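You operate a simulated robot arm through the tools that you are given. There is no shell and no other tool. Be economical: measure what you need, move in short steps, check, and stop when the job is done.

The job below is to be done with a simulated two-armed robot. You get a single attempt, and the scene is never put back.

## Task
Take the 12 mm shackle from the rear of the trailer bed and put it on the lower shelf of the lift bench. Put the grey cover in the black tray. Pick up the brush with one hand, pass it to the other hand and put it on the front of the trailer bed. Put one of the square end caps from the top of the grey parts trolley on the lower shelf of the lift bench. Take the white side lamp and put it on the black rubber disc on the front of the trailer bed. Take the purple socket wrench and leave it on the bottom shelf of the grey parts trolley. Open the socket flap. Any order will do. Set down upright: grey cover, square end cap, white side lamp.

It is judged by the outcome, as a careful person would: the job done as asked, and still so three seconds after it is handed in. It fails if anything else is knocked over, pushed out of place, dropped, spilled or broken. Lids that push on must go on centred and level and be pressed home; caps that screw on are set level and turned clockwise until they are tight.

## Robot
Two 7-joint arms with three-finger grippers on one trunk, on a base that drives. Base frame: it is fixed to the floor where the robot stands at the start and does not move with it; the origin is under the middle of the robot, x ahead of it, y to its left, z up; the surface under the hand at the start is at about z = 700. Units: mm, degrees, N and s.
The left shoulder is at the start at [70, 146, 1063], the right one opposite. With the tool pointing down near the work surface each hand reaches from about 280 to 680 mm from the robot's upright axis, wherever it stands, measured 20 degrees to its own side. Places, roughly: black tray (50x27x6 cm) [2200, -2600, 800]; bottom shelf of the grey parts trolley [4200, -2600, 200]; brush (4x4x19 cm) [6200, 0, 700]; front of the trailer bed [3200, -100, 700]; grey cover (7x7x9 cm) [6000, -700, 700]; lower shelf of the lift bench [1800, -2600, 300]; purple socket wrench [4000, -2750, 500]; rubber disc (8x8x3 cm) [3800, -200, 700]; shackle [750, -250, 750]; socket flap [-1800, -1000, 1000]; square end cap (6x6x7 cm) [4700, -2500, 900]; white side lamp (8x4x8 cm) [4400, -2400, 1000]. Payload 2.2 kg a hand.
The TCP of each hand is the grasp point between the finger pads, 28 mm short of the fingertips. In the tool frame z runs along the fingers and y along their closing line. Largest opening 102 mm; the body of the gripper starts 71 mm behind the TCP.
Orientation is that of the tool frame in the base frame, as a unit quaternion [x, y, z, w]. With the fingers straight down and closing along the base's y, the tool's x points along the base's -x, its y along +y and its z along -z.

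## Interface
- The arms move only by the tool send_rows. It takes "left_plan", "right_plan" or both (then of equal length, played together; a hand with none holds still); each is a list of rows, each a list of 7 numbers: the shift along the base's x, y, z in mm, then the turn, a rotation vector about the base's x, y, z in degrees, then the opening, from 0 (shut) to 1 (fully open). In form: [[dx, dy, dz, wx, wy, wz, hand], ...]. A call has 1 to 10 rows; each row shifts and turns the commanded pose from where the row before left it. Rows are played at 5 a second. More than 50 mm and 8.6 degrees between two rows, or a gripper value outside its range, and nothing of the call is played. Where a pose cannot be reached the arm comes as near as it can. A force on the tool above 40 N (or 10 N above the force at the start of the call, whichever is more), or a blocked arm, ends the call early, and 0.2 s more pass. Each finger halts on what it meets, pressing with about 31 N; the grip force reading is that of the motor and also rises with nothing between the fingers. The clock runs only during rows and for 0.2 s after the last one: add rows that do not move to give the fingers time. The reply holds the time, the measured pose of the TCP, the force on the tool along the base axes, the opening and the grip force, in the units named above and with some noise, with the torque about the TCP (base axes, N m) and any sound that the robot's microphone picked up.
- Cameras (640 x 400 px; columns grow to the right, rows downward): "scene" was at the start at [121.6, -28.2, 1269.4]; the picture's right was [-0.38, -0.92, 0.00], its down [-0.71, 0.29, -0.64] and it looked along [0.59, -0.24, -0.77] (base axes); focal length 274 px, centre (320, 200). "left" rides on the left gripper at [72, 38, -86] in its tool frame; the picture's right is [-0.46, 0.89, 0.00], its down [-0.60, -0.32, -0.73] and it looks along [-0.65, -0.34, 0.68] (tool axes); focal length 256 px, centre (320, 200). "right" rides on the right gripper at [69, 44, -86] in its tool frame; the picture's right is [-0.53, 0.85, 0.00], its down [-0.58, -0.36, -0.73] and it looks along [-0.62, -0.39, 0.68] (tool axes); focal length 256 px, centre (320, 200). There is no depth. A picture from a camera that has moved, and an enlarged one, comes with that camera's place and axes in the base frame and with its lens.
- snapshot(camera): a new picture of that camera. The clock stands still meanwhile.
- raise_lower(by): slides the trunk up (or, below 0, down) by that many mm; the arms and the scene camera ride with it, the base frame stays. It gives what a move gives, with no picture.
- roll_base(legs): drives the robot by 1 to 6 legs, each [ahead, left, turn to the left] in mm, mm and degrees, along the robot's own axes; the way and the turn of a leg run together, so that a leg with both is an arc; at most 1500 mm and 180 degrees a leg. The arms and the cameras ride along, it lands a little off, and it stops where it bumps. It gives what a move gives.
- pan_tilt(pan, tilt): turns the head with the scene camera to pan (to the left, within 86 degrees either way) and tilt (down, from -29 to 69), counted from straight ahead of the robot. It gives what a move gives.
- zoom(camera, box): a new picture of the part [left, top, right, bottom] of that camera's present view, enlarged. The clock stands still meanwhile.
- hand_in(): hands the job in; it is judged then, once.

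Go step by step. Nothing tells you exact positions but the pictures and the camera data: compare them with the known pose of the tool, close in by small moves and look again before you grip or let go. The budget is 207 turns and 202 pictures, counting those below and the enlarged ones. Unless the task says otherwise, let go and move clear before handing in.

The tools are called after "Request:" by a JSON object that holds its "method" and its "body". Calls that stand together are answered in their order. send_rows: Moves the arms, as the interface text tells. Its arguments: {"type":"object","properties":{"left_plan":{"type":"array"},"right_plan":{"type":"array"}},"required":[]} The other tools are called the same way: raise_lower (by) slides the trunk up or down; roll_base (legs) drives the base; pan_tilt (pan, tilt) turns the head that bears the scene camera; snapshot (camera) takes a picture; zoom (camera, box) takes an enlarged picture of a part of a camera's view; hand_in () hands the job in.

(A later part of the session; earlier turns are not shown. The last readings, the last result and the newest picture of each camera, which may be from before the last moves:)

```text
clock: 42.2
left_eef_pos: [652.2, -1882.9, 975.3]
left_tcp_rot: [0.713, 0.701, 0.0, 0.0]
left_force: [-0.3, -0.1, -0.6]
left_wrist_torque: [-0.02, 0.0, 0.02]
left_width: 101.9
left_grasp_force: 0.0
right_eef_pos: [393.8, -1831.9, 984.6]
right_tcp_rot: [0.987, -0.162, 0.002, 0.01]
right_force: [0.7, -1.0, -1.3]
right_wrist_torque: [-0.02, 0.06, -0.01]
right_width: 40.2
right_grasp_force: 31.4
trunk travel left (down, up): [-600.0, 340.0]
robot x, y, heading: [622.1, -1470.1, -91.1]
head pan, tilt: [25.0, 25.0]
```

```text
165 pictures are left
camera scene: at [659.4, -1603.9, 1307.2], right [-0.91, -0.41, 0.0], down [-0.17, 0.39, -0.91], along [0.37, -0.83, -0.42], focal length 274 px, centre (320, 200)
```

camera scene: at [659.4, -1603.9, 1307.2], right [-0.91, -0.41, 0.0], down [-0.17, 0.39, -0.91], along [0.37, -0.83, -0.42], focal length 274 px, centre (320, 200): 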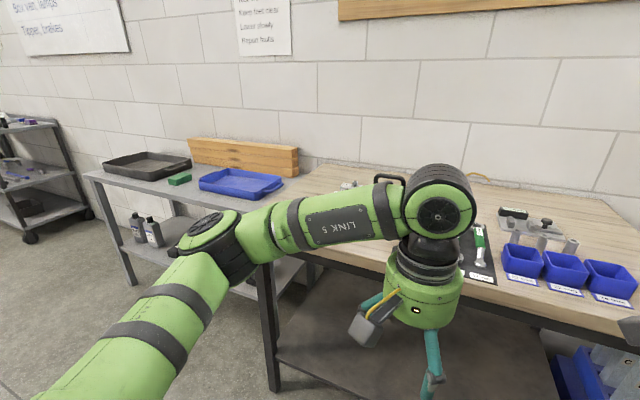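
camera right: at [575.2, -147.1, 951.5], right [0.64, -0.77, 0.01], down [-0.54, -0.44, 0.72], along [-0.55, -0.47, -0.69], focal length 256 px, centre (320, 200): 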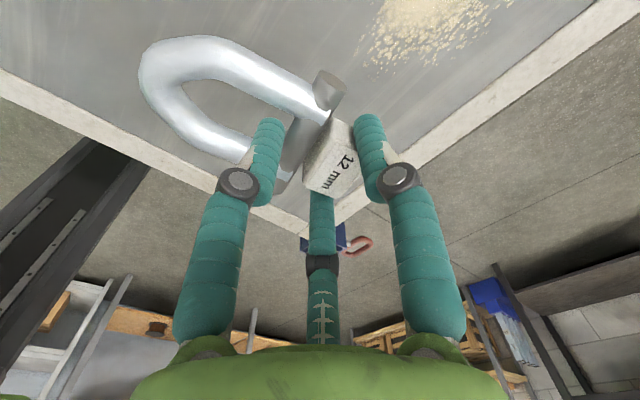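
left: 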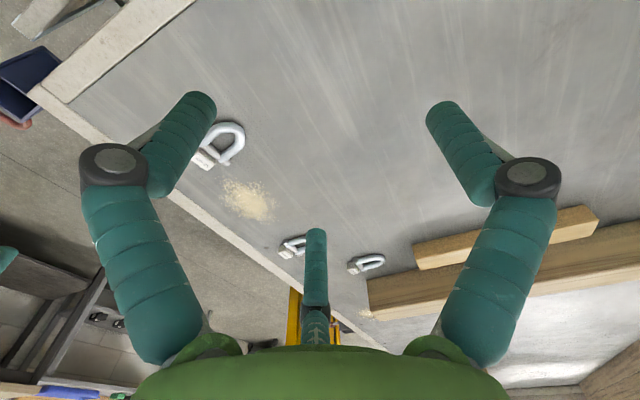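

Request:
{"method": "roll_base", "body": {"legs": [[0, 1150, 1]]}}

Request:
{"method": "pan_tilt", "body": {"pan": -5, "tilt": 40}}

Request:
{"method": "snapshot", "body": {"camera": "scene"}}

```text
clock: 48.0
left_eef_pos: [1807.6, -1874.8, 975.7]
left_tcp_rot: [0.697, 0.717, 0.0, 0.001]
left_force: [-0.5, -0.4, -0.7]
left_wrist_torque: [0.02, 0.0, 0.05]
left_width: 101.9
left_grasp_force: 0.1
right_eef_pos: [1546.1, -1835.8, 985.0]
right_tcp_rot: [0.99, -0.139, 0.002, 0.01]
right_force: [0.0, 0.2, -2.7]
right_wrist_torque: [0.0, 0.04, -0.02]
right_width: 40.2
right_grasp_force: 30.9
trunk travel left (down, up): [-600.0, 340.0]
robot x, y, heading: [1760.6, -1464.5, -88.2]
head pan, tilt: [25.0, 25.0]
```

```text
clock: 49.0
left_eef_pos: [1808.9, -1874.7, 975.4]
left_tcp_rot: [0.698, 0.716, 0.0, 0.0]
left_force: [-0.5, 0.7, 0.0]
left_wrist_torque: [0.02, 0.0, 0.0]
left_width: 102.1
left_grasp_force: 0.2
right_eef_pos: [1547.4, -1835.5, 984.0]
right_tcp_rot: [0.99, -0.14, 0.002, 0.01]
right_force: [0.4, 0.5, -1.6]
right_wrist_torque: [0.02, 0.05, 0.0]
right_width: 40.1
right_grasp_force: 31.5
trunk travel left (down, up): [-600.0, 340.0]
robot x, y, heading: [1761.1, -1463.5, -88.5]
head pan, tilt: [-5.0, 40.0]
```

```text
164 pictures are left
camera scene: at [1756.9, -1598.3, 1283.9], right [-1.0, 0.06, 0.0], down [0.04, 0.64, -0.77], along [-0.04, -0.76, -0.64], focal length 274 px, centre (320, 200)
```

scene: 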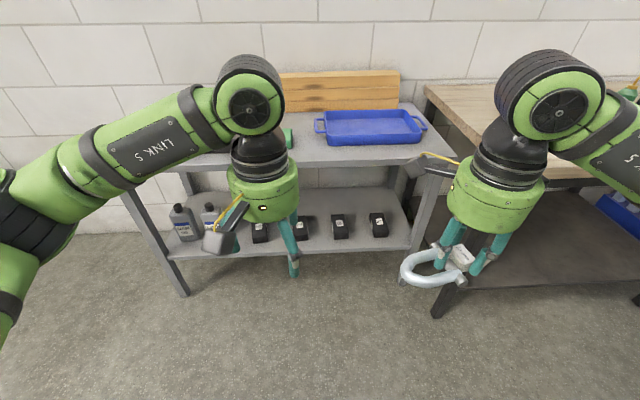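

Shelf at z≈305, front edge y≈-2390, boxes at x≈1420, 1614, 1807, 1998. I'll lay the shackle in the gap at x≈1710 with the bow pointing inward. First rotate the wrist about −100°.

Request:
{"method": "send_rows", "body": {"right_plan": [[0, 0, 0, 0, 0, -8.5, 0.25], [0, 0, 0, 0, 0, -8.5, 0.25], [0, 0, 0, 0, 0, -8.5, 0.25], [0, 0, 0, 0, 0, -8.5, 0.25], [0, 0, 0, 0, 0, -8.5, 0.25], [0, 0, 0, 0, 0, -8.5, 0.25], [0, 0, 0, 0, 0, -8.5, 0.25], [0, 0, 0, 0, 0, -8.5, 0.25], [0, 0, 0, 0, 0, -8.5, 0.25], [0, 0, 0, 0, 0, -8.5, 0.25]]}}

```text
clock: 51.1
left_eef_pos: [1807.9, -1875.2, 975.6]
left_tcp_rot: [0.697, 0.717, -0.001, 0.0]
left_force: [-0.6, -0.1, 0.8]
left_wrist_torque: [0.01, -0.03, -0.01]
left_width: 102.1
left_grasp_force: 0.1
right_eef_pos: [1546.7, -1836.5, 985.3]
right_tcp_rot: [-0.634, 0.773, 0.006, -0.007]
right_force: [0.2, -0.5, -2.3]
right_wrist_torque: [0.06, 0.05, 0.01]
right_width: 40.1
right_grasp_force: 30.7
trunk travel left (down, up): [-600.0, 340.0]
robot x, y, heading: [1759.2, -1464.5, -88.6]
head pan, tilt: [-5.0, 40.0]
```

Request:
{"method": "send_rows", "body": {"right_plan": [[0, 0, 0, 0, 0, -8, 0.25], [0, 0, 0, 0, 0, -8, 0.25], [0, 0, 0, 0, 0, 0, 0.25], [0, 0, 0, 0, 0, 0, 0.25]], "left_plan": [[20, 30, 0, 0, 0, 0, 1], [20, 30, 0, 0, 0, 0, 1], [20, 30, 0, 0, 0, 0, 1], [20, 20, 0, 0, 0, 0, 1]]}}

Request:
{"method": "raise_lower", "body": {"by": -540}}

Request:
{"method": "roll_base", "body": {"legs": [[300, 165, -1.5]]}}

Request:
{"method": "pan_tilt", "body": {"pan": -10, "tilt": 30}}

Request:
{"method": "snapshot", "body": {"camera": "scene"}}

```text
clock: 52.1
left_eef_pos: [1886.6, -1761.6, 976.6]
left_tcp_rot: [0.697, 0.717, 0.0, 0.0]
left_force: [1.2, 0.3, -0.8]
left_wrist_torque: [0.0, 0.0, -0.03]
left_width: 102.0
left_grasp_force: 0.0
right_eef_pos: [1547.4, -1835.1, 986.0]
right_tcp_rot: [-0.522, 0.853, 0.007, -0.008]
right_force: [0.3, 1.1, -1.7]
right_wrist_torque: [0.02, 0.01, 0.01]
right_width: 40.0
right_grasp_force: 30.9
trunk travel left (down, up): [-600.0, 340.0]
robot x, y, heading: [1761.1, -1463.4, -88.3]
head pan, tilt: [-5.0, 40.0]
```

```text
refused: -540 is not a number from -400 to 400
```

```text
clock: 54.4
left_eef_pos: [2052.0, -2067.7, 975.5]
left_tcp_rot: [0.705, 0.709, 0.0, 0.0]
left_force: [0.3, -0.2, -0.6]
left_wrist_torque: [0.02, 0.03, 0.04]
left_width: 101.7
left_grasp_force: 0.0
right_eef_pos: [1711.0, -2133.9, 985.7]
right_tcp_rot: [-0.514, 0.858, 0.007, -0.009]
right_force: [0.2, -0.1, -2.3]
right_wrist_torque: [0.05, -0.01, -0.02]
right_width: 40.1
right_grasp_force: 31.3
trunk travel left (down, up): [-600.0, 340.0]
robot x, y, heading: [1930.9, -1766.8, -89.8]
head pan, tilt: [-5.0, 40.0]
```

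```text
clock: 55.1
left_eef_pos: [2052.6, -2067.3, 975.4]
left_tcp_rot: [0.704, 0.71, 0.0, 0.0]
left_force: [0.2, 0.1, 0.7]
left_wrist_torque: [-0.02, 0.03, -0.02]
left_width: 102.0
left_grasp_force: 0.1
right_eef_pos: [1710.8, -2134.1, 985.2]
right_tcp_rot: [-0.513, 0.858, 0.006, -0.008]
right_force: [-0.5, -0.2, -1.8]
right_wrist_torque: [0.08, 0.01, 0.06]
right_width: 40.1
right_grasp_force: 30.8
trunk travel left (down, up): [-600.0, 340.0]
robot x, y, heading: [1931.9, -1764.7, -89.5]
head pan, tilt: [-10.0, 30.0]
```

```text
163 pictures are left
camera scene: at [1917.3, -1905.2, 1299.1], right [-0.99, 0.17, 0.0], down [0.08, 0.49, -0.87], along [-0.14, -0.85, -0.5], focal length 274 px, centre (320, 200)
```

scene: 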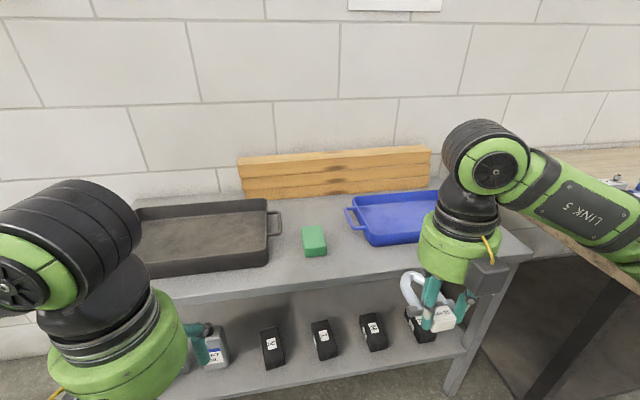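

Request:
{"method": "raise_lower", "body": {"by": -300}}

Request:
{"method": "raise_lower", "body": {"by": -250}}

Request:
{"method": "snapshot", "body": {"camera": "scene"}}

Request:
{"method": "snapshot", "body": {"camera": "right"}}

```text
clock: 58.1
left_eef_pos: [2052.6, -2066.8, 675.6]
left_tcp_rot: [0.705, 0.709, 0.0, 0.0]
left_force: [-0.5, 0.4, -0.2]
left_wrist_torque: [0.0, 0.02, -0.03]
left_width: 102.1
left_grasp_force: 0.0
right_eef_pos: [1710.9, -2134.1, 686.6]
right_tcp_rot: [-0.513, 0.858, 0.007, -0.008]
right_force: [0.1, -0.3, -2.8]
right_wrist_torque: [0.1, -0.01, -0.01]
right_width: 40.0
right_grasp_force: 31.6
trunk travel left (down, up): [-300.0, 640.0]
robot x, y, heading: [1931.5, -1769.6, -89.7]
head pan, tilt: [-10.0, 30.0]
```

```text
clock: 60.7
left_eef_pos: [2052.5, -2067.0, 426.2]
left_tcp_rot: [0.705, 0.71, 0.0, 0.0]
left_force: [-0.5, -0.5, 0.3]
left_wrist_torque: [-0.01, -0.01, -0.01]
left_width: 102.0
left_grasp_force: 0.1
right_eef_pos: [1710.0, -2133.1, 435.2]
right_tcp_rot: [-0.514, 0.858, 0.006, -0.008]
right_force: [-0.9, 0.5, -1.5]
right_wrist_torque: [0.07, -0.02, -0.01]
right_width: 40.2
right_grasp_force: 30.0
trunk travel left (down, up): [-50.0, 890.0]
robot x, y, heading: [1929.4, -1768.0, -89.7]
head pan, tilt: [-10.0, 30.0]
```

```text
162 pictures are left
camera scene: at [1917.2, -1905.0, 749.3], right [-0.99, 0.17, 0.0], down [0.08, 0.49, -0.87], along [-0.14, -0.85, -0.5], focal length 274 px, centre (320, 200)
```

scene: 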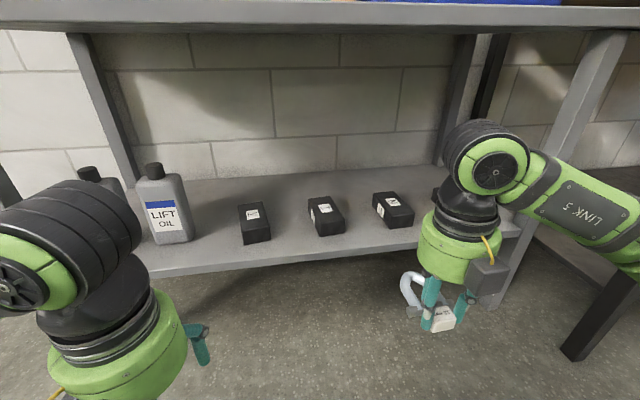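

```text
161 pictures are left
camera right: at [1640.7, -2173.3, 523.3], right [-0.49, 0.87, 0.01], down [0.61, 0.33, 0.72], along [0.62, 0.36, -0.69], focal length 256 px, centre (320, 200)
```

right: 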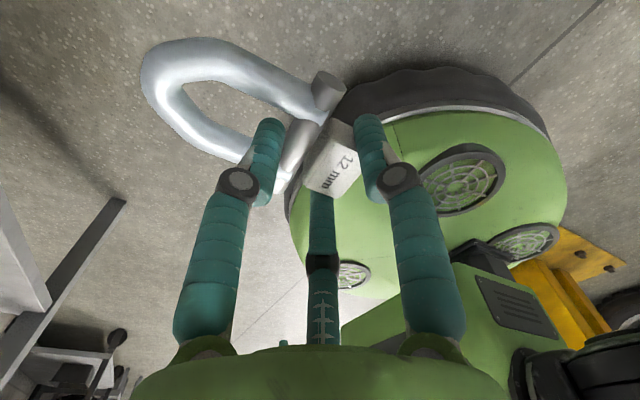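

Gap between boxes at x≈1652–1747; I'll set it at (1700, -2413) with the bow tip inward. Drive ahead 130.

Request:
{"method": "roll_base", "body": {"legs": [[130, -8, 0]]}}

Request:
{"method": "send_rows", "body": {"right_plan": [[0, -30, 0, 0, 0, 0, 0.25], [0, -30, 0, 0, 0, 0, 0.25], [0, -30, 0, 0, 0, 0, 0.25], [0, -30, 0, 0, 0, 0, 0.25], [0, 0, 0, 0, 0, 0, 0.25]]}}

Request:
{"method": "snapshot", "body": {"camera": "scene"}}

Request:
{"method": "snapshot", "body": {"camera": "right"}}

```text
clock: 62.0
left_eef_pos: [2045.8, -2193.1, 426.1]
left_tcp_rot: [0.705, 0.709, -0.001, -0.001]
left_force: [-0.5, 0.3, -0.5]
left_wrist_torque: [0.04, -0.05, 0.02]
left_width: 102.1
left_grasp_force: 0.1
right_eef_pos: [1702.2, -2259.3, 435.9]
right_tcp_rot: [-0.513, 0.858, 0.006, -0.008]
right_force: [-0.2, -0.4, -3.0]
right_wrist_torque: [0.05, 0.0, 0.03]
right_width: 40.3
right_grasp_force: 31.0
trunk travel left (down, up): [-50.0, 890.0]
robot x, y, heading: [1923.1, -1893.1, -89.5]
head pan, tilt: [-10.0, 30.0]
```

```text
clock: 63.2
left_eef_pos: [2045.7, -2192.4, 426.4]
left_tcp_rot: [0.705, 0.709, 0.0, 0.0]
left_force: [0.1, 0.5, -0.6]
left_wrist_torque: [-0.03, 0.02, 0.02]
left_width: 102.0
left_grasp_force: 0.0
right_eef_pos: [1703.7, -2380.1, 436.9]
right_tcp_rot: [-0.514, 0.858, 0.006, -0.008]
right_force: [0.3, -0.5, -2.0]
right_wrist_torque: [0.07, 0.04, 0.01]
right_width: 39.9
right_grasp_force: 31.3
trunk travel left (down, up): [-50.0, 890.0]
robot x, y, heading: [1925.2, -1892.6, -89.4]
head pan, tilt: [-10.0, 30.0]
```

```text
160 pictures are left
camera scene: at [1910.1, -2031.2, 749.2], right [-0.99, 0.17, 0.0], down [0.08, 0.49, -0.87], along [-0.14, -0.85, -0.5], focal length 274 px, centre (320, 200)
```

scene: 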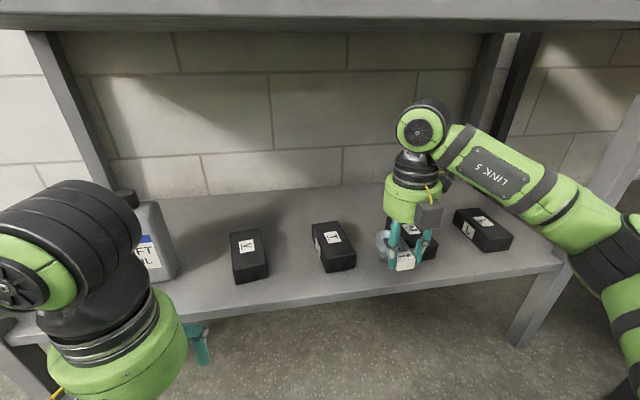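

```text
159 pictures are left
camera right: at [1633.9, -2418.2, 523.4], right [-0.49, 0.87, 0.01], down [0.61, 0.33, 0.72], along [0.62, 0.36, -0.69], focal length 256 px, centre (320, 200)
```

right: 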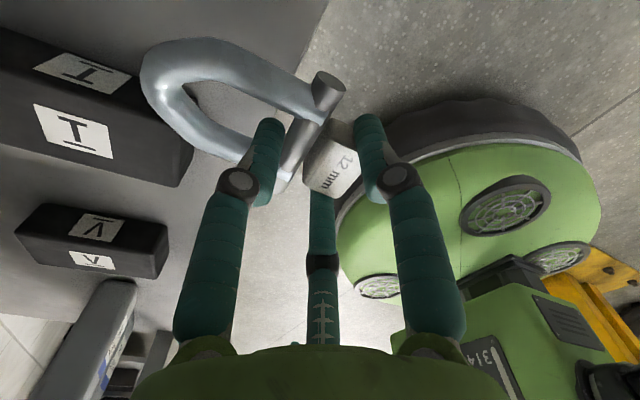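

Request:
{"method": "send_rows", "body": {"right_plan": [[-3, -20, 0, 0, 0, 0, 0.25], [0, -20, 0, 0, 0, 0, 0.25], [0, 0, -25, 0, 0, 0, 0.25], [0, 0, -25, 0, 0, 0, 0.25], [0, 0, 0, 0, 0, 0, 0.25]]}}

Request:
{"method": "zoom", "body": {"camera": "scene", "box": [300, 180, 500, 320]}}

Request:
{"method": "snapshot", "body": {"camera": "right"}}

```text
clock: 64.4
left_eef_pos: [2044.1, -2193.6, 425.4]
left_tcp_rot: [0.705, 0.709, 0.0, 0.0]
left_force: [0.2, 0.8, -0.4]
left_wrist_torque: [0.03, 0.03, -0.01]
left_width: 101.7
left_grasp_force: 0.1
right_eef_pos: [1699.8, -2419.1, 384.6]
right_tcp_rot: [-0.513, 0.858, 0.007, -0.008]
right_force: [-0.6, 0.1, -1.9]
right_wrist_torque: [0.07, 0.0, 0.01]
right_width: 40.2
right_grasp_force: 30.9
trunk travel left (down, up): [-50.0, 890.0]
robot x, y, heading: [1925.2, -1892.9, -89.5]
head pan, tilt: [-10.0, 30.0]
```

```text
2.86 times, centred on (400, 250) of scene
camera zoom: at [1910.1, -2031.3, 749.2], right [-0.99, 0.17, 0.0], down [0.08, 0.49, -0.87], along [-0.14, -0.85, -0.5], focal length 783 px, centre (91, 57)
```

zoom: 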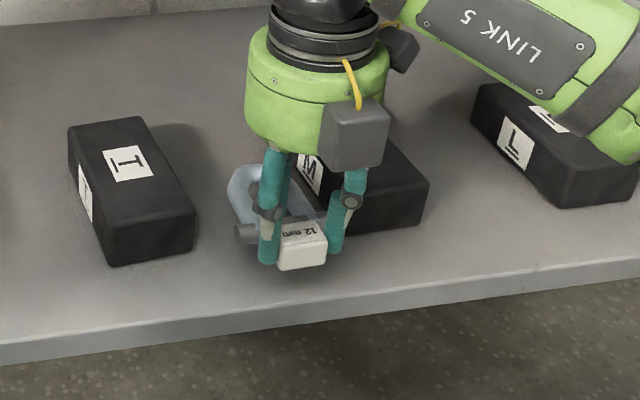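

```text
157 pictures are left
camera right: at [1631.1, -2459.0, 473.2], right [-0.49, 0.87, 0.01], down [0.61, 0.33, 0.72], along [0.62, 0.36, -0.69], focal length 256 px, centre (320, 200)
```

right: 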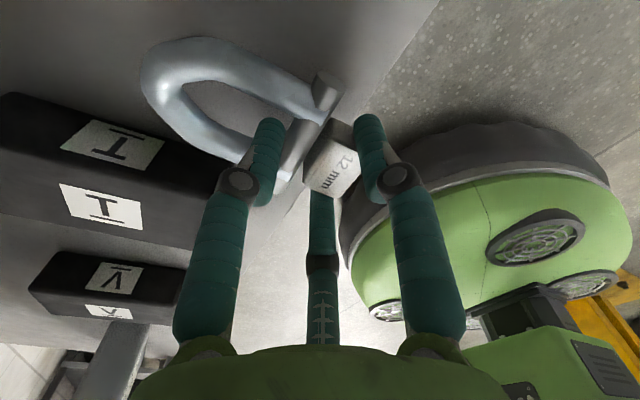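

Request:
{"method": "send_rows", "body": {"right_plan": [[0, 0, -20, 0, 0, 0, 0.25], [0, 0, -15, 0, 0, 0, 0.25], [0, 0, -4, 0, 0, 0, 0.25], [0, 0, 0, 0, 0, 0, 0.25]]}}

Request:
{"method": "zoom", "body": {"camera": "scene", "box": [300, 180, 500, 320]}}

```text
clock: 65.4
left_eef_pos: [2043.8, -2191.8, 426.2]
left_tcp_rot: [0.705, 0.709, -0.002, 0.0]
left_force: [-0.4, 0.1, 0.0]
left_wrist_torque: [-0.03, 0.05, 0.02]
left_width: 102.2
left_grasp_force: 0.2
right_eef_pos: [1699.7, -2420.5, 352.1]
right_tcp_rot: [-0.513, 0.858, 0.003, -0.01]
right_force: [-5.0, 1.7, 30.8]
right_wrist_torque: [0.35, -0.15, 0.08]
right_width: 40.5
right_grasp_force: 30.9
trunk travel left (down, up): [-50.0, 890.0]
robot x, y, heading: [1922.6, -1897.4, -89.6]
head pan, tilt: [-10.0, 30.0]
```

```text
2.86 times, centred on (400, 250) of scene
camera zoom: at [1910.9, -2028.7, 750.1], right [-0.99, 0.17, 0.0], down [0.08, 0.49, -0.87], along [-0.14, -0.86, -0.5], focal length 783 px, centre (91, 57)
```

zoom: 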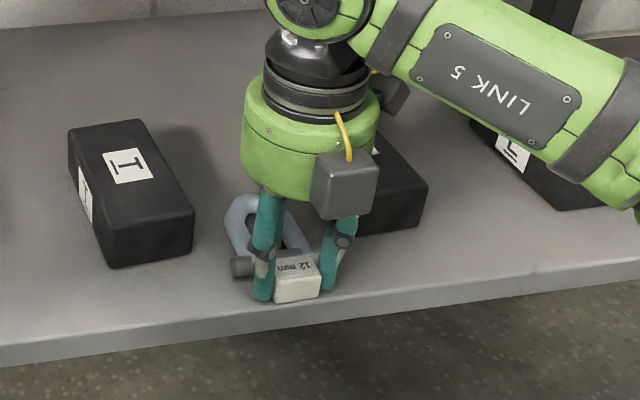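

Contact. Relieve the press, then open slightly and lift.

Request:
{"method": "send_rows", "body": {"right_plan": [[0, 0, 6, 0, 0, 0, 0.25], [0, 0, 0, 0, 0, 0, 0.48], [0, 0, 0, 0, 0, 0, 0.54], [0, 0, 0, 0, 0, 0, 0.54], [0, 0, 15, 0, 0, 0, 0.54], [0, 0, 25, 0, 0, 0, 0.54]]}}

Request:
{"method": "zoom", "body": {"camera": "scene", "box": [300, 180, 500, 320]}}

```text
clock: 66.8
left_eef_pos: [2044.8, -2193.8, 426.6]
left_tcp_rot: [0.704, 0.71, -0.001, 0.001]
left_force: [-0.3, -0.5, 0.4]
left_wrist_torque: [0.08, -0.04, -0.02]
left_width: 101.9
left_grasp_force: 0.0
right_eef_pos: [1699.8, -2420.7, 394.2]
right_tcp_rot: [-0.513, 0.858, 0.006, -0.009]
right_force: [0.3, -0.2, -0.7]
right_wrist_torque: [-0.02, 0.0, 0.0]
right_width: 55.2
right_grasp_force: 0.1
trunk travel left (down, up): [-50.0, 890.0]
robot x, y, heading: [1921.9, -1892.7, -89.4]
head pan, tilt: [-10.0, 30.0]
```

```text
2.86 times, centred on (400, 250) of scene
camera zoom: at [1910.2, -2031.1, 749.2], right [-0.99, 0.17, 0.0], down [0.08, 0.49, -0.87], along [-0.14, -0.85, -0.5], focal length 783 px, centre (91, 57)
```

zoom: 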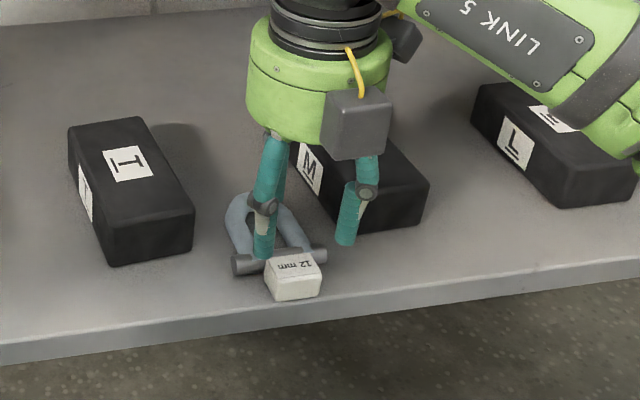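

Shackle is flat on the shelf. I retract the hand, unwind the wrist, and back away.

Request:
{"method": "send_rows", "body": {"right_plan": [[0, 0, 30, 0, 0, 0, 0.54], [0, 10, 15, 0, 0, 0, 0.54], [0, 40, 0, 0, 0, 0, 0.54], [0, 40, 0, 0, 0, 8.5, 0.6], [0, 40, 0, 0, 0, 8.5, 0.7], [-10, 20, 0, 0, 0, 8.5, 0.8], [-10, 0, 0, 0, 0, 8.5, 0.9], [-10, 0, 0, 0, 0, 8.5, 1], [0, 0, 0, 0, 0, 8.5, 1], [0, 0, 0, 0, 0, 8.5, 1]]}}

Request:
{"method": "roll_base", "body": {"legs": [[-280, 0, 0]]}}

Request:
{"method": "raise_lower", "body": {"by": 400}}

Request:
{"method": "pan_tilt", "body": {"pan": 60, "tilt": 18}}

Request:
{"method": "snapshot", "body": {"camera": "scene"}}

```text
clock: 69.0
left_eef_pos: [2045.7, -2192.9, 426.3]
left_tcp_rot: [0.704, 0.71, 0.0, 0.0]
left_force: [-0.6, -0.7, 0.0]
left_wrist_torque: [0.02, -0.03, 0.0]
left_width: 102.1
left_grasp_force: 0.2
right_eef_pos: [1670.2, -2269.7, 437.9]
right_tcp_rot: [0.872, -0.489, -0.001, 0.01]
right_force: [0.8, -0.1, -0.7]
right_wrist_torque: [0.02, 0.02, 0.05]
right_width: 102.1
right_grasp_force: 0.0
trunk travel left (down, up): [-50.0, 890.0]
robot x, y, heading: [1928.7, -1891.4, -89.8]
head pan, tilt: [-10.0, 30.0]
```

```text
clock: 70.9
left_eef_pos: [2043.9, -1918.6, 425.3]
left_tcp_rot: [0.704, 0.71, 0.0, 0.001]
left_force: [-0.6, -0.6, 0.7]
left_wrist_torque: [0.01, -0.03, 0.01]
left_width: 102.1
left_grasp_force: 0.1
right_eef_pos: [1668.6, -1995.0, 437.4]
right_tcp_rot: [0.872, -0.49, -0.001, 0.01]
right_force: [0.2, -0.1, 0.0]
right_wrist_torque: [-0.03, 0.03, -0.01]
right_width: 101.7
right_grasp_force: 0.0
trunk travel left (down, up): [-50.0, 890.0]
robot x, y, heading: [1920.9, -1621.3, -89.7]
head pan, tilt: [-10.0, 30.0]
```

```text
clock: 74.7
left_eef_pos: [2043.3, -1920.4, 826.7]
left_tcp_rot: [0.704, 0.71, 0.0, 0.0]
left_force: [-1.1, 0.2, -0.5]
left_wrist_torque: [0.0, 0.0, 0.0]
left_width: 101.8
left_grasp_force: 0.1
right_eef_pos: [1669.7, -1996.9, 836.3]
right_tcp_rot: [0.871, -0.491, -0.002, 0.01]
right_force: [-0.5, 0.1, -0.1]
right_wrist_torque: [0.03, 0.0, 0.02]
right_width: 102.1
right_grasp_force: 0.0
trunk travel left (down, up): [-450.0, 490.0]
robot x, y, heading: [1922.2, -1617.8, -89.8]
head pan, tilt: [-10.0, 30.0]
```

```text
clock: 76.2
left_eef_pos: [2042.0, -1919.4, 826.3]
left_tcp_rot: [0.704, 0.71, 0.0, 0.0]
left_force: [0.0, 0.3, -0.1]
left_wrist_torque: [0.01, 0.01, -0.04]
left_width: 102.0
left_grasp_force: 0.2
right_eef_pos: [1668.6, -1996.1, 837.2]
right_tcp_rot: [0.872, -0.49, -0.002, 0.01]
right_force: [-0.1, 0.0, 0.5]
right_wrist_torque: [-0.01, 0.0, 0.02]
right_width: 102.1
right_grasp_force: 0.1
trunk travel left (down, up): [-450.0, 490.0]
robot x, y, heading: [1922.1, -1618.8, -89.6]
head pan, tilt: [60.0, 18.0]
```

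```text
154 pictures are left
camera scene: at [2004.3, -1714.2, 1168.6], right [-0.49, -0.87, 0.0], down [-0.27, 0.15, -0.95], along [0.83, -0.47, -0.31], focal length 274 px, centre (320, 200)
```

scene: 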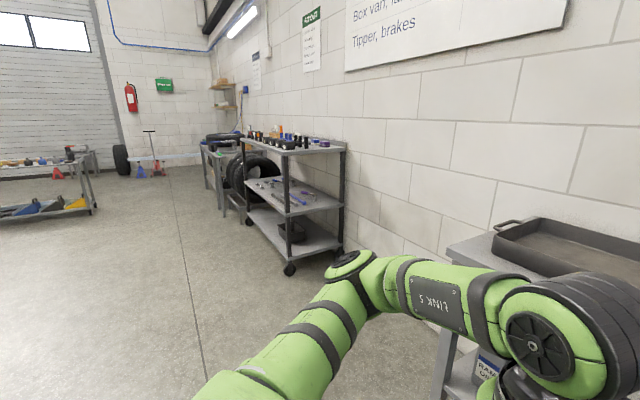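

Aisle to the trolley (x≈3700–4700) is clear. Drive there and raise the trunk.

Request:
{"method": "roll_base", "body": {"legs": [[0, 1200, 0], [0, 1150, 0]]}}

Request:
{"method": "raise_lower", "body": {"by": 300}}

Request:
{"method": "pan_tilt", "body": {"pan": 0, "tilt": 30}}

Request:
{"method": "snapshot", "body": {"camera": "scene"}}

```text
clock: 87.8
left_eef_pos: [4412.1, -1890.2, 825.2]
left_tcp_rot: [0.702, 0.712, 0.0, 0.0]
left_force: [-0.3, -0.7, -0.1]
left_wrist_torque: [-0.02, 0.01, -0.02]
left_width: 102.0
left_grasp_force: 0.1
right_eef_pos: [4037.4, -1969.2, 837.5]
right_tcp_rot: [0.873, -0.488, -0.002, 0.01]
right_force: [0.1, 0.5, -1.0]
right_wrist_torque: [-0.01, 0.0, -0.03]
right_width: 102.3
right_grasp_force: 0.1
trunk travel left (down, up): [-450.0, 490.0]
robot x, y, heading: [4284.1, -1592.4, -89.3]
head pan, tilt: [60.0, 18.0]
```

```text
clock: 90.8
left_eef_pos: [4411.4, -1889.6, 1127.6]
left_tcp_rot: [0.703, 0.711, 0.0, -0.001]
left_force: [0.6, -0.3, 0.0]
left_wrist_torque: [0.01, -0.02, -0.01]
left_width: 101.8
left_grasp_force: 0.0
right_eef_pos: [4036.4, -1969.3, 1137.3]
right_tcp_rot: [0.873, -0.488, -0.002, 0.01]
right_force: [0.5, -0.1, 0.2]
right_wrist_torque: [0.0, 0.04, 0.02]
right_width: 102.1
right_grasp_force: 0.1
trunk travel left (down, up): [-750.0, 190.0]
robot x, y, heading: [4288.4, -1590.7, -89.4]
head pan, tilt: [60.0, 18.0]
```

```text
clock: 92.1
left_eef_pos: [4412.0, -1891.2, 1125.8]
left_tcp_rot: [0.703, 0.711, 0.001, 0.0]
left_force: [0.0, 0.5, -0.2]
left_wrist_torque: [-0.03, 0.0, -0.03]
left_width: 101.6
left_grasp_force: 0.0
right_eef_pos: [4038.8, -1970.2, 1137.0]
right_tcp_rot: [0.873, -0.488, -0.001, 0.009]
right_force: [-0.2, 0.3, -0.1]
right_wrist_torque: [0.0, -0.02, -0.02]
right_width: 102.0
right_grasp_force: 0.0
trunk travel left (down, up): [-750.0, 190.0]
robot x, y, heading: [4287.0, -1592.0, -89.2]
head pan, tilt: [0.0, 30.0]
```

```text
153 pictures are left
camera scene: at [4291.7, -1730.2, 1449.3], right [-1.0, -0.01, 0.0], down [-0.01, 0.5, -0.87], along [0.01, -0.87, -0.5], focal length 274 px, centre (320, 200)
```

scene: 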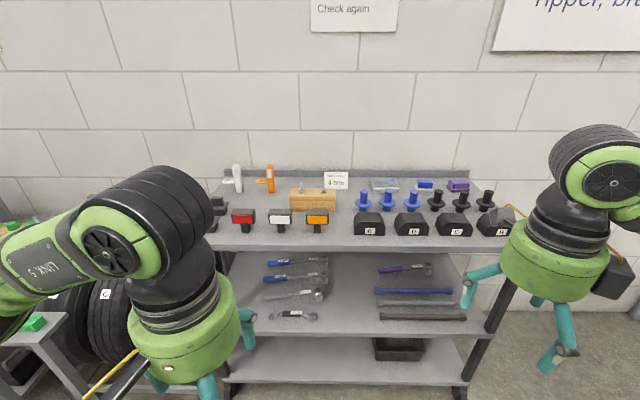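

Request:
{"method": "zoom", "body": {"camera": "scene", "box": [200, 155, 380, 255]}}

Request:
{"method": "zoom", "body": {"camera": "scene", "box": [340, 165, 520, 255]}}

Request:
{"method": "zoom", "body": {"camera": "scene", "box": [240, 245, 480, 385]}}

```text
3.56 times, centred on (290, 205) of scene
camera zoom: at [4291.7, -1730.2, 1449.3], right [-1.0, -0.01, 0.0], down [-0.01, 0.5, -0.87], along [0.01, -0.87, -0.5], focal length 975 px, centre (427, 182)
```

zoom: 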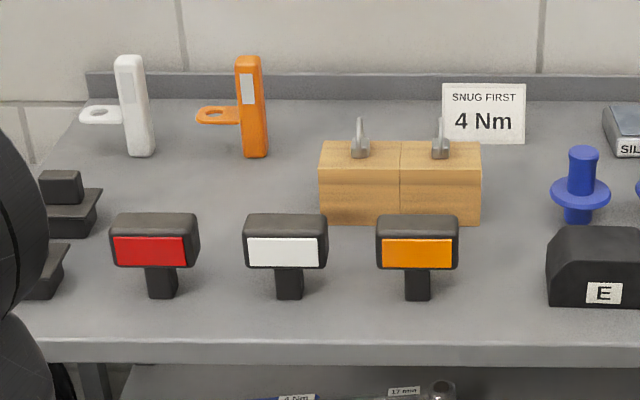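

```text
3.56 times, centred on (430, 210) of scene
camera zoom: at [4291.7, -1730.2, 1449.3], right [-1.0, -0.01, 0.0], down [-0.01, 0.5, -0.87], along [0.01, -0.87, -0.5], focal length 975 px, centre (-71, 164)
```

zoom: 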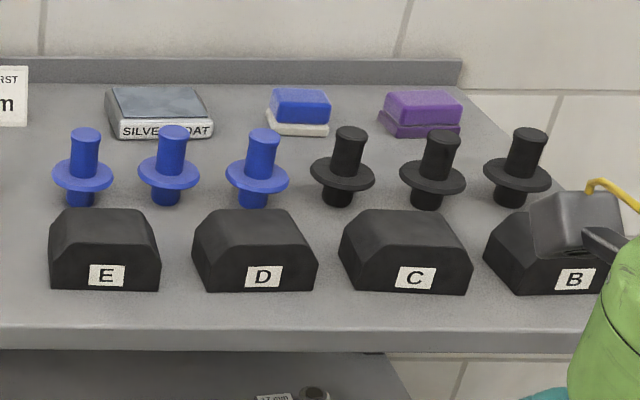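

```text
2.67 times, centred on (360, 315) of scene
camera zoom: at [4291.7, -1730.2, 1449.3], right [-1.0, -0.01, 0.0], down [-0.01, 0.5, -0.87], along [0.01, -0.87, -0.5], focal length 731 px, centre (213, -107)
```

zoom: 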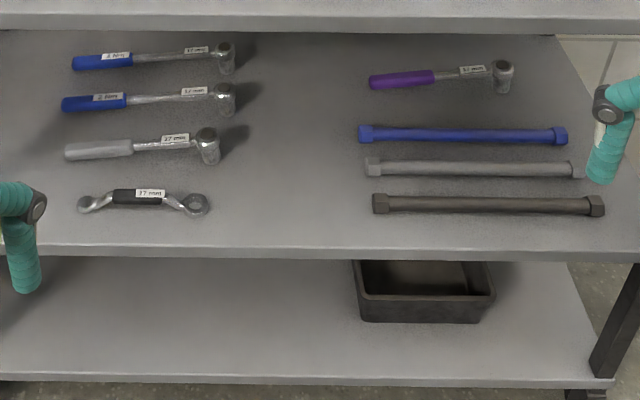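

The front-row lamp with white lens (≈4430,-2450) is the white side lamp; square end caps are the black plates at the left; the purple wrench lies deep on the middle shelf. I'll do the wrench first with the left hand: lower the trunk and shift right.

Request:
{"method": "raise_lower", "body": {"by": -400}}

Request:
{"method": "raise_lower", "body": {"by": -150}}

Request:
{"method": "roll_base", "body": {"legs": [[150, -500, -0.7]]}}

Request:
{"method": "snapshot", "body": {"camera": "scene"}}

```text
clock: 95.9
left_eef_pos: [4412.2, -1890.3, 725.6]
left_tcp_rot: [0.703, 0.712, 0.0, 0.0]
left_force: [-0.2, 0.1, 0.4]
left_wrist_torque: [0.0, -0.01, 0.01]
left_width: 101.6
left_grasp_force: 0.1
right_eef_pos: [4037.7, -1968.6, 737.4]
right_tcp_rot: [0.873, -0.487, -0.003, 0.01]
right_force: [-0.5, 0.5, -0.3]
right_wrist_torque: [-0.01, -0.01, 0.0]
right_width: 101.5
right_grasp_force: 0.0
trunk travel left (down, up): [-350.0, 590.0]
robot x, y, heading: [4289.0, -1592.2, -89.6]
head pan, tilt: [0.0, 30.0]
```

```text
clock: 97.7
left_eef_pos: [4412.5, -1891.0, 575.5]
left_tcp_rot: [0.703, 0.711, 0.0, 0.0]
left_force: [0.1, 0.1, -0.1]
left_wrist_torque: [0.0, -0.04, 0.0]
left_width: 102.1
left_grasp_force: 0.0
right_eef_pos: [4038.3, -1969.3, 587.4]
right_tcp_rot: [0.873, -0.488, -0.002, 0.011]
right_force: [-0.7, -0.1, -0.2]
right_wrist_torque: [0.02, -0.01, -0.03]
right_width: 101.8
right_grasp_force: 0.1
trunk travel left (down, up): [-200.0, 740.0]
robot x, y, heading: [4288.2, -1593.4, -89.1]
head pan, tilt: [0.0, 30.0]
```

```text
clock: 100.7
left_eef_pos: [3914.0, -2046.3, 574.8]
left_tcp_rot: [0.703, 0.711, 0.0, 0.0]
left_force: [0.4, -0.4, 0.4]
left_wrist_torque: [0.01, -0.02, -0.01]
left_width: 101.9
left_grasp_force: 0.0
right_eef_pos: [3539.1, -2123.0, 587.4]
right_tcp_rot: [0.872, -0.489, -0.002, 0.01]
right_force: [-0.3, 0.2, 0.4]
right_wrist_torque: [-0.03, 0.02, -0.01]
right_width: 102.2
right_grasp_force: 0.1
trunk travel left (down, up): [-200.0, 740.0]
robot x, y, heading: [3791.4, -1749.1, -89.6]
head pan, tilt: [0.0, 30.0]
```

```text
149 pictures are left
camera scene: at [3794.0, -1885.8, 899.2], right [-1.0, -0.01, 0.0], down [-0.01, 0.5, -0.87], along [0.01, -0.87, -0.5], focal length 274 px, centre (320, 200)
```

scene: 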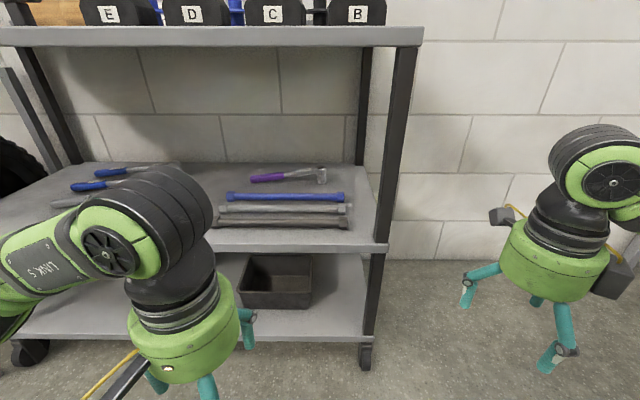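

Shelves at z≈192, 510, 918, front at y≈-2352; the wrench runs along x at y≈-2680, x 3785–4025. I orient the left hand (single finger away, tilt 20°) and tuck the right hand.

Request:
{"method": "send_rows", "body": {"left_plan": [[0, 0, 5, 0, 0, 6.85, 0.8], [0, 0, 5, 0, 0, 6.85, 0.8], [0, 0, 5, 0, 0, 6.85, 0.8], [0, 0, 5, 0, 0, 6.85, 0.8], [0, 0, 5, -6.67, 0, 0, 0.8], [0, 0, 5, -6.67, 0, 0, 0.8], [5, 0, 5, -6.67, 0, 0, 0.8]], "right_plan": [[-5, 15, 0, 0, 0, 0, 1], [-5, 15, 0, 0, 0, 0, 1], [-5, 15, 0, 0, 0, 0, 1], [-5, 15, 0, 0, 0, 0, 1], [-5, 15, 0, 0, 0, 0, 1], [-5, 15, 0, 0, 0, 0, 1], [0, 0, 0, 0, 0, 0, 1]]}}

Request:
{"method": "roll_base", "body": {"legs": [[240, 0, 0]]}}

Request:
{"method": "snapshot", "body": {"camera": "left"}}

Request:
{"method": "snapshot", "body": {"camera": "scene"}}

```text
clock: 102.3
left_eef_pos: [3919.0, -2046.7, 611.8]
left_tcp_rot: [0.507, 0.845, -0.148, 0.089]
left_force: [-0.7, 1.1, 0.6]
left_wrist_torque: [-0.01, 0.0, -0.01]
left_width: 81.5
left_grasp_force: 0.1
right_eef_pos: [3508.2, -2033.5, 587.6]
right_tcp_rot: [0.872, -0.489, -0.001, 0.009]
right_force: [0.4, 0.1, 0.1]
right_wrist_torque: [0.02, 0.01, -0.03]
right_width: 102.0
right_grasp_force: 0.0
trunk travel left (down, up): [-200.0, 740.0]
robot x, y, heading: [3795.9, -1744.2, -89.5]
head pan, tilt: [0.0, 30.0]
```

```text
clock: 104.1
left_eef_pos: [3921.0, -2291.2, 611.1]
left_tcp_rot: [0.508, 0.844, -0.148, 0.09]
left_force: [0.0, -1.1, -1.0]
left_wrist_torque: [0.0, 0.02, 0.05]
left_width: 81.7
left_grasp_force: 0.1
right_eef_pos: [3509.9, -2278.5, 587.7]
right_tcp_rot: [0.872, -0.489, -0.002, 0.01]
right_force: [-0.3, -0.3, 0.7]
right_wrist_torque: [0.01, -0.01, 0.02]
right_width: 102.1
right_grasp_force: 0.0
trunk travel left (down, up): [-200.0, 740.0]
robot x, y, heading: [3794.3, -1990.1, -89.6]
head pan, tilt: [0.0, 30.0]
```

```text
148 pictures are left
camera left: at [3919.3, -2185.9, 664.2], right [1.0, 0.0, 0.0], down [0.0, -0.39, 0.92], along [0.0, -0.92, -0.39], focal length 256 px, centre (320, 200)
```

left: 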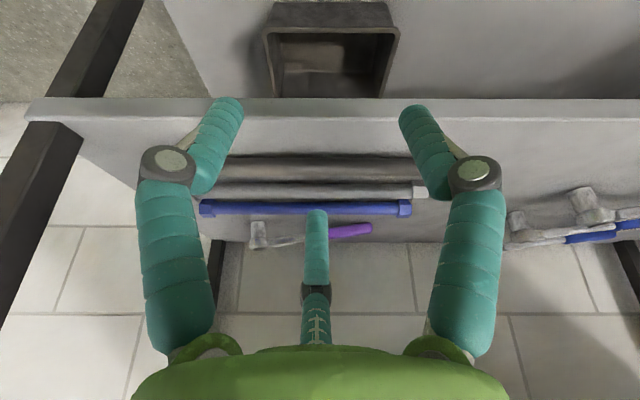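

```text
147 pictures are left
camera scene: at [3796.3, -2130.2, 899.2], right [-1.0, -0.01, 0.0], down [0.0, 0.5, -0.87], along [0.01, -0.87, -0.5], focal length 274 px, centre (320, 200)
```

scene: 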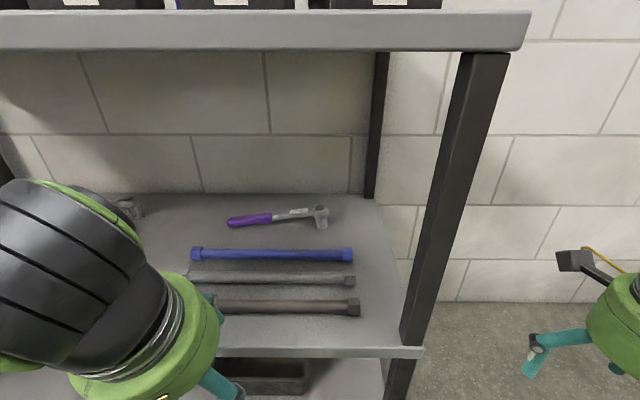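

Advance the base a little and extend the left hand over the wrench.

Request:
{"method": "roll_base", "body": {"legs": [[45, 0, 0]]}}

Request:
{"method": "send_rows", "body": {"left_plan": [[3, -40, 0, 0, 0, 5, 0.8], [3, -40, 0, 0, 0, 0, 0.7], [3, -40, 0, 0, 0, 0, 0.6], [3, -40, 0, 0, 0, 0, 0.6], [3, -40, 0, 0, 0, 0, 0.6], [3, -40, 0, 0, 0, 0, 0.6], [0, -40, 0, 0, 0, 0, 0.6], [0, -30, 0, 0, 0, 0, 0.6], [0, 0, 0, 0, 0, 0, 0.6]]}}

Request:
{"method": "snapshot", "body": {"camera": "left"}}

Request:
{"method": "snapshot", "body": {"camera": "scene"}}

```text
clock: 105.0
left_eef_pos: [3921.0, -2336.3, 611.9]
left_tcp_rot: [0.508, 0.844, -0.147, 0.089]
left_force: [0.3, 0.6, -0.1]
left_wrist_torque: [0.01, -0.01, -0.04]
left_width: 81.6
left_grasp_force: 0.0
right_eef_pos: [3510.7, -2322.2, 588.0]
right_tcp_rot: [0.872, -0.49, -0.002, 0.011]
right_force: [0.1, 0.1, 0.5]
right_wrist_torque: [0.01, 0.03, 0.0]
right_width: 102.1
right_grasp_force: 0.1
trunk travel left (down, up): [-200.0, 740.0]
robot x, y, heading: [3798.8, -2035.3, -89.8]
head pan, tilt: [0.0, 30.0]
```

```text
clock: 107.0
left_eef_pos: [3937.1, -2647.2, 611.0]
left_tcp_rot: [0.471, 0.865, -0.144, 0.097]
left_force: [0.4, -0.4, -0.3]
left_wrist_torque: [0.01, 0.01, 0.0]
left_width: 61.1
left_grasp_force: 0.0
right_eef_pos: [3510.9, -2322.0, 588.6]
right_tcp_rot: [0.872, -0.49, -0.003, 0.01]
right_force: [0.2, -0.7, -0.2]
right_wrist_torque: [-0.03, 0.05, -0.03]
right_width: 102.0
right_grasp_force: 0.1
trunk travel left (down, up): [-200.0, 740.0]
robot x, y, heading: [3793.4, -2033.1, -89.6]
head pan, tilt: [0.0, 30.0]
```

```text
146 pictures are left
camera left: at [3927.1, -2541.7, 663.2], right [1.0, 0.09, 0.0], down [0.04, -0.39, 0.92], along [0.08, -0.92, -0.39], focal length 256 px, centre (320, 200)
```

left: 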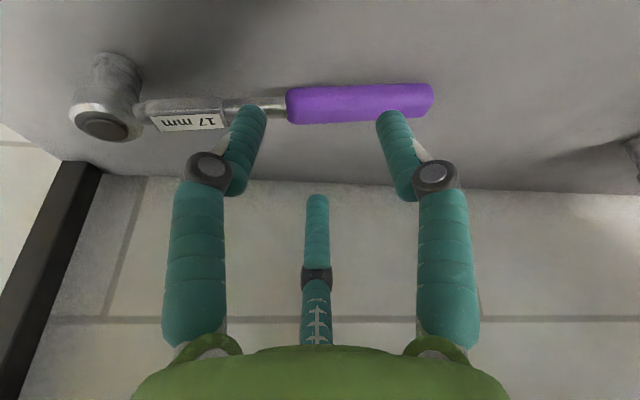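

```text
145 pictures are left
camera scene: at [3796.7, -2174.9, 899.2], right [-1.0, -0.01, 0.0], down [0.0, 0.5, -0.87], along [0.01, -0.87, -0.5], focal length 274 px, centre (320, 200)
```

scene: 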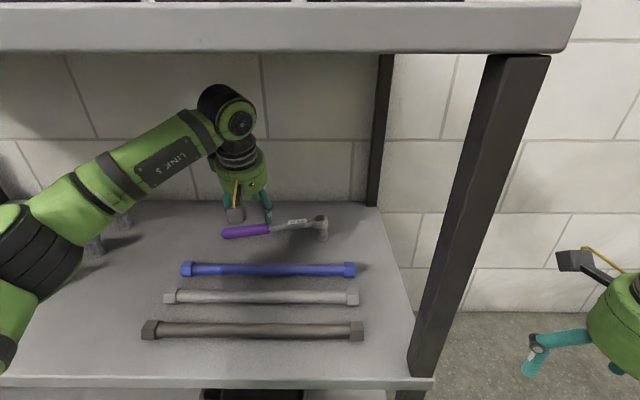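

Handle centre line ≈ (3948,-2685). Lower toward it.

Request:
{"method": "send_rows", "body": {"left_plan": [[5, -8, -15, 0, 0, 2, 0.75], [6, -9, -15, 0, 0, 0, 0.75], [0, 0, -15, 0, 0, 0, 0.75], [0, 0, -5, 0, 0, 0, 0.75], [0, 0, 0, 0, 0, 0, 0.75]]}}

Request:
{"method": "snapshot", "body": {"camera": "left"}}

Request:
{"method": "zoom", "body": {"camera": "scene", "box": [180, 60, 360, 260]}}

```text
clock: 108.2
left_eef_pos: [3949.5, -2663.2, 559.4]
left_tcp_rot: [0.455, 0.873, -0.142, 0.098]
left_force: [0.0, 0.7, -0.3]
left_wrist_torque: [-0.01, -0.01, 0.03]
left_width: 76.6
left_grasp_force: 0.2
right_eef_pos: [3510.8, -2321.6, 586.7]
right_tcp_rot: [0.872, -0.49, -0.002, 0.01]
right_force: [-0.5, 0.5, -0.2]
right_wrist_torque: [0.0, -0.05, 0.0]
right_width: 101.9
right_grasp_force: 0.1
trunk travel left (down, up): [-200.0, 740.0]
robot x, y, heading: [3793.6, -2033.9, -89.7]
head pan, tilt: [0.0, 30.0]
```

```text
144 pictures are left
camera left: at [3936.2, -2558.8, 612.9], right [0.99, 0.13, 0.0], down [0.05, -0.39, 0.92], along [0.11, -0.91, -0.39], focal length 256 px, centre (320, 200)
```

left: 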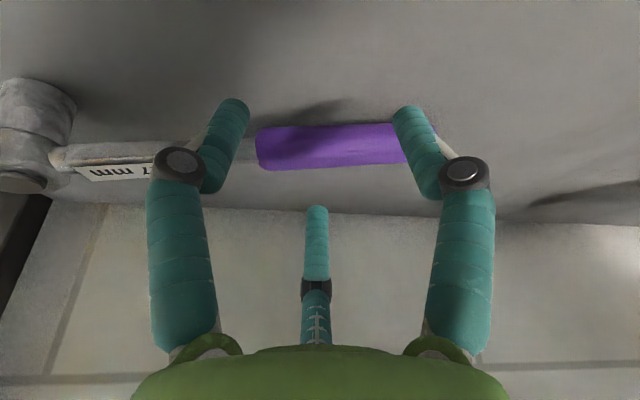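

```text
2.00 times, centred on (270, 160) of scene
camera zoom: at [3796.6, -2174.9, 899.3], right [-1.0, -0.01, 0.0], down [0.0, 0.5, -0.87], along [0.01, -0.87, -0.5], focal length 548 px, centre (420, 280)
```

zoom: 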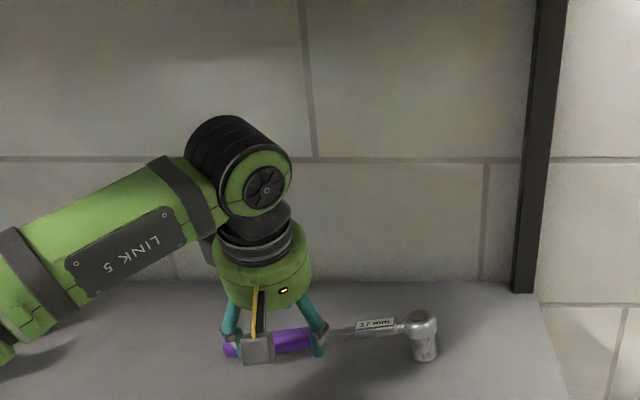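

The wrench rests slightly raised at the head. Lower a bit more and close.

Request:
{"method": "send_rows", "body": {"left_plan": [[0, -5, -6, 0, 0, 0, 0.75], [0, 0, 0, 0, 0, 0, 0.6], [0, 0, 0, 0, 0, 0, 0.45], [0, 0, 0, 0, 0, 0, 0.3], [0, 0, 0, 0, 0, 0, 0.2], [0, 0, 0, 0, 0, 0, 0.2]]}}

Request:
{"method": "snapshot", "body": {"camera": "left"}}

Request:
{"method": "zoom", "body": {"camera": "scene", "box": [180, 60, 360, 260]}}

```text
clock: 109.6
left_eef_pos: [3949.8, -2668.0, 555.0]
left_tcp_rot: [0.455, 0.873, -0.142, 0.099]
left_force: [-1.9, 1.8, 0.3]
left_wrist_torque: [-0.03, 0.07, -0.07]
left_width: 23.6
left_grasp_force: 1.9
right_eef_pos: [3510.5, -2322.5, 588.3]
right_tcp_rot: [0.872, -0.49, -0.001, 0.009]
right_force: [1.1, 0.4, -0.4]
right_wrist_torque: [0.03, 0.0, -0.02]
right_width: 102.0
right_grasp_force: 0.1
trunk travel left (down, up): [-200.0, 740.0]
robot x, y, heading: [3798.9, -2038.2, -89.5]
head pan, tilt: [0.0, 30.0]
```

```text
142 pictures are left
camera left: at [3935.3, -2563.6, 608.1], right [0.99, 0.12, 0.0], down [0.05, -0.39, 0.92], along [0.11, -0.91, -0.39], focal length 256 px, centre (320, 200)
```

left: 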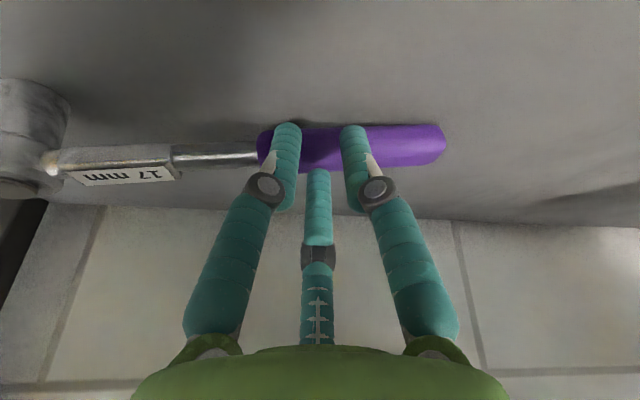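

```text
2.00 times, centred on (270, 160) of scene
camera zoom: at [3796.5, -2174.6, 899.3], right [-1.0, -0.01, 0.0], down [0.0, 0.5, -0.87], along [0.01, -0.87, -0.5], focal length 548 px, centre (420, 280)
```

zoom: 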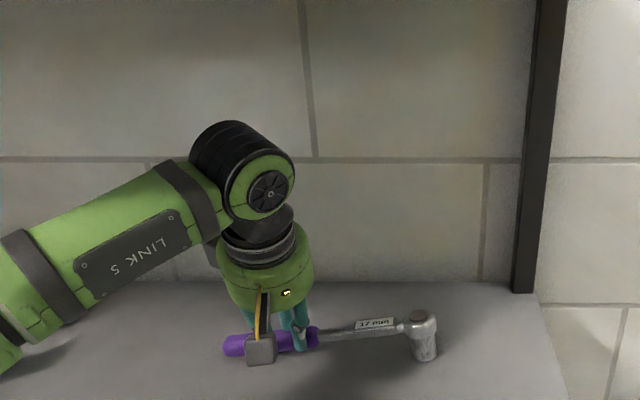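

Request:
{"method": "send_rows", "body": {"left_plan": [[0, 0, 0, 0, 0, 0, 0.1], [0, 0, 0, 0, 0, 0, 0.05], [0, 0, 0, 0, 0, 0, 0.0], [0, 0, 0, 0, 0, 0, 0.0], [0, 0, 10, 0, 0, 0, 0.0], [0, 0, 10, 0, 0, 0, 0.0], [0, 0, 10, 0, 0, 0, 0.0]]}}

Request:
{"method": "snapshot", "body": {"camera": "left"}}

Request:
{"method": "zoom", "body": {"camera": "scene", "box": [180, 60, 360, 260]}}

```text
clock: 111.2
left_eef_pos: [3951.2, -2668.2, 586.0]
left_tcp_rot: [0.456, 0.873, -0.142, 0.099]
left_force: [0.2, 0.6, -0.4]
left_wrist_torque: [0.01, 0.01, 0.01]
left_width: 2.1
left_grasp_force: 30.7
right_eef_pos: [3512.2, -2321.9, 587.0]
right_tcp_rot: [0.872, -0.489, -0.002, 0.011]
right_force: [-0.1, 0.0, -0.1]
right_wrist_torque: [-0.01, 0.03, 0.01]
right_width: 102.1
right_grasp_force: 0.1
trunk travel left (down, up): [-200.0, 740.0]
robot x, y, heading: [3793.1, -2033.3, -89.6]
head pan, tilt: [0.0, 30.0]
```

```text
140 pictures are left
camera left: at [3936.4, -2563.1, 638.8], right [0.99, 0.12, 0.0], down [0.05, -0.39, 0.92], along [0.11, -0.91, -0.39], focal length 256 px, centre (320, 200)
```

left: 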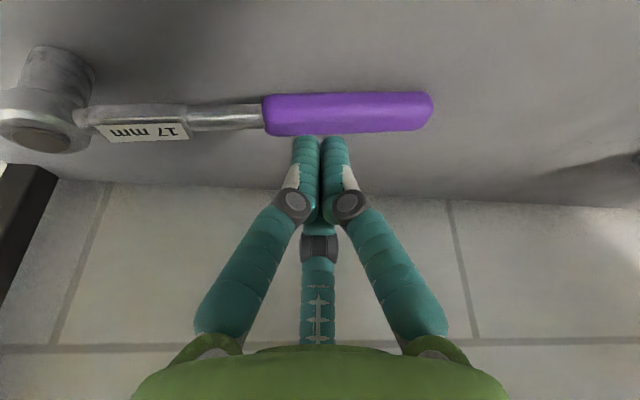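

```text
2.00 times, centred on (270, 160) of scene
camera zoom: at [3796.6, -2174.7, 899.2], right [-1.0, -0.01, 0.0], down [0.0, 0.5, -0.87], along [0.01, -0.87, -0.5], focal length 548 px, centre (420, 280)
```

zoom: 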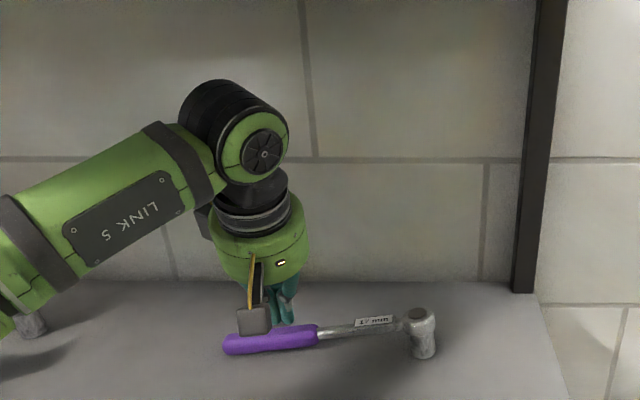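

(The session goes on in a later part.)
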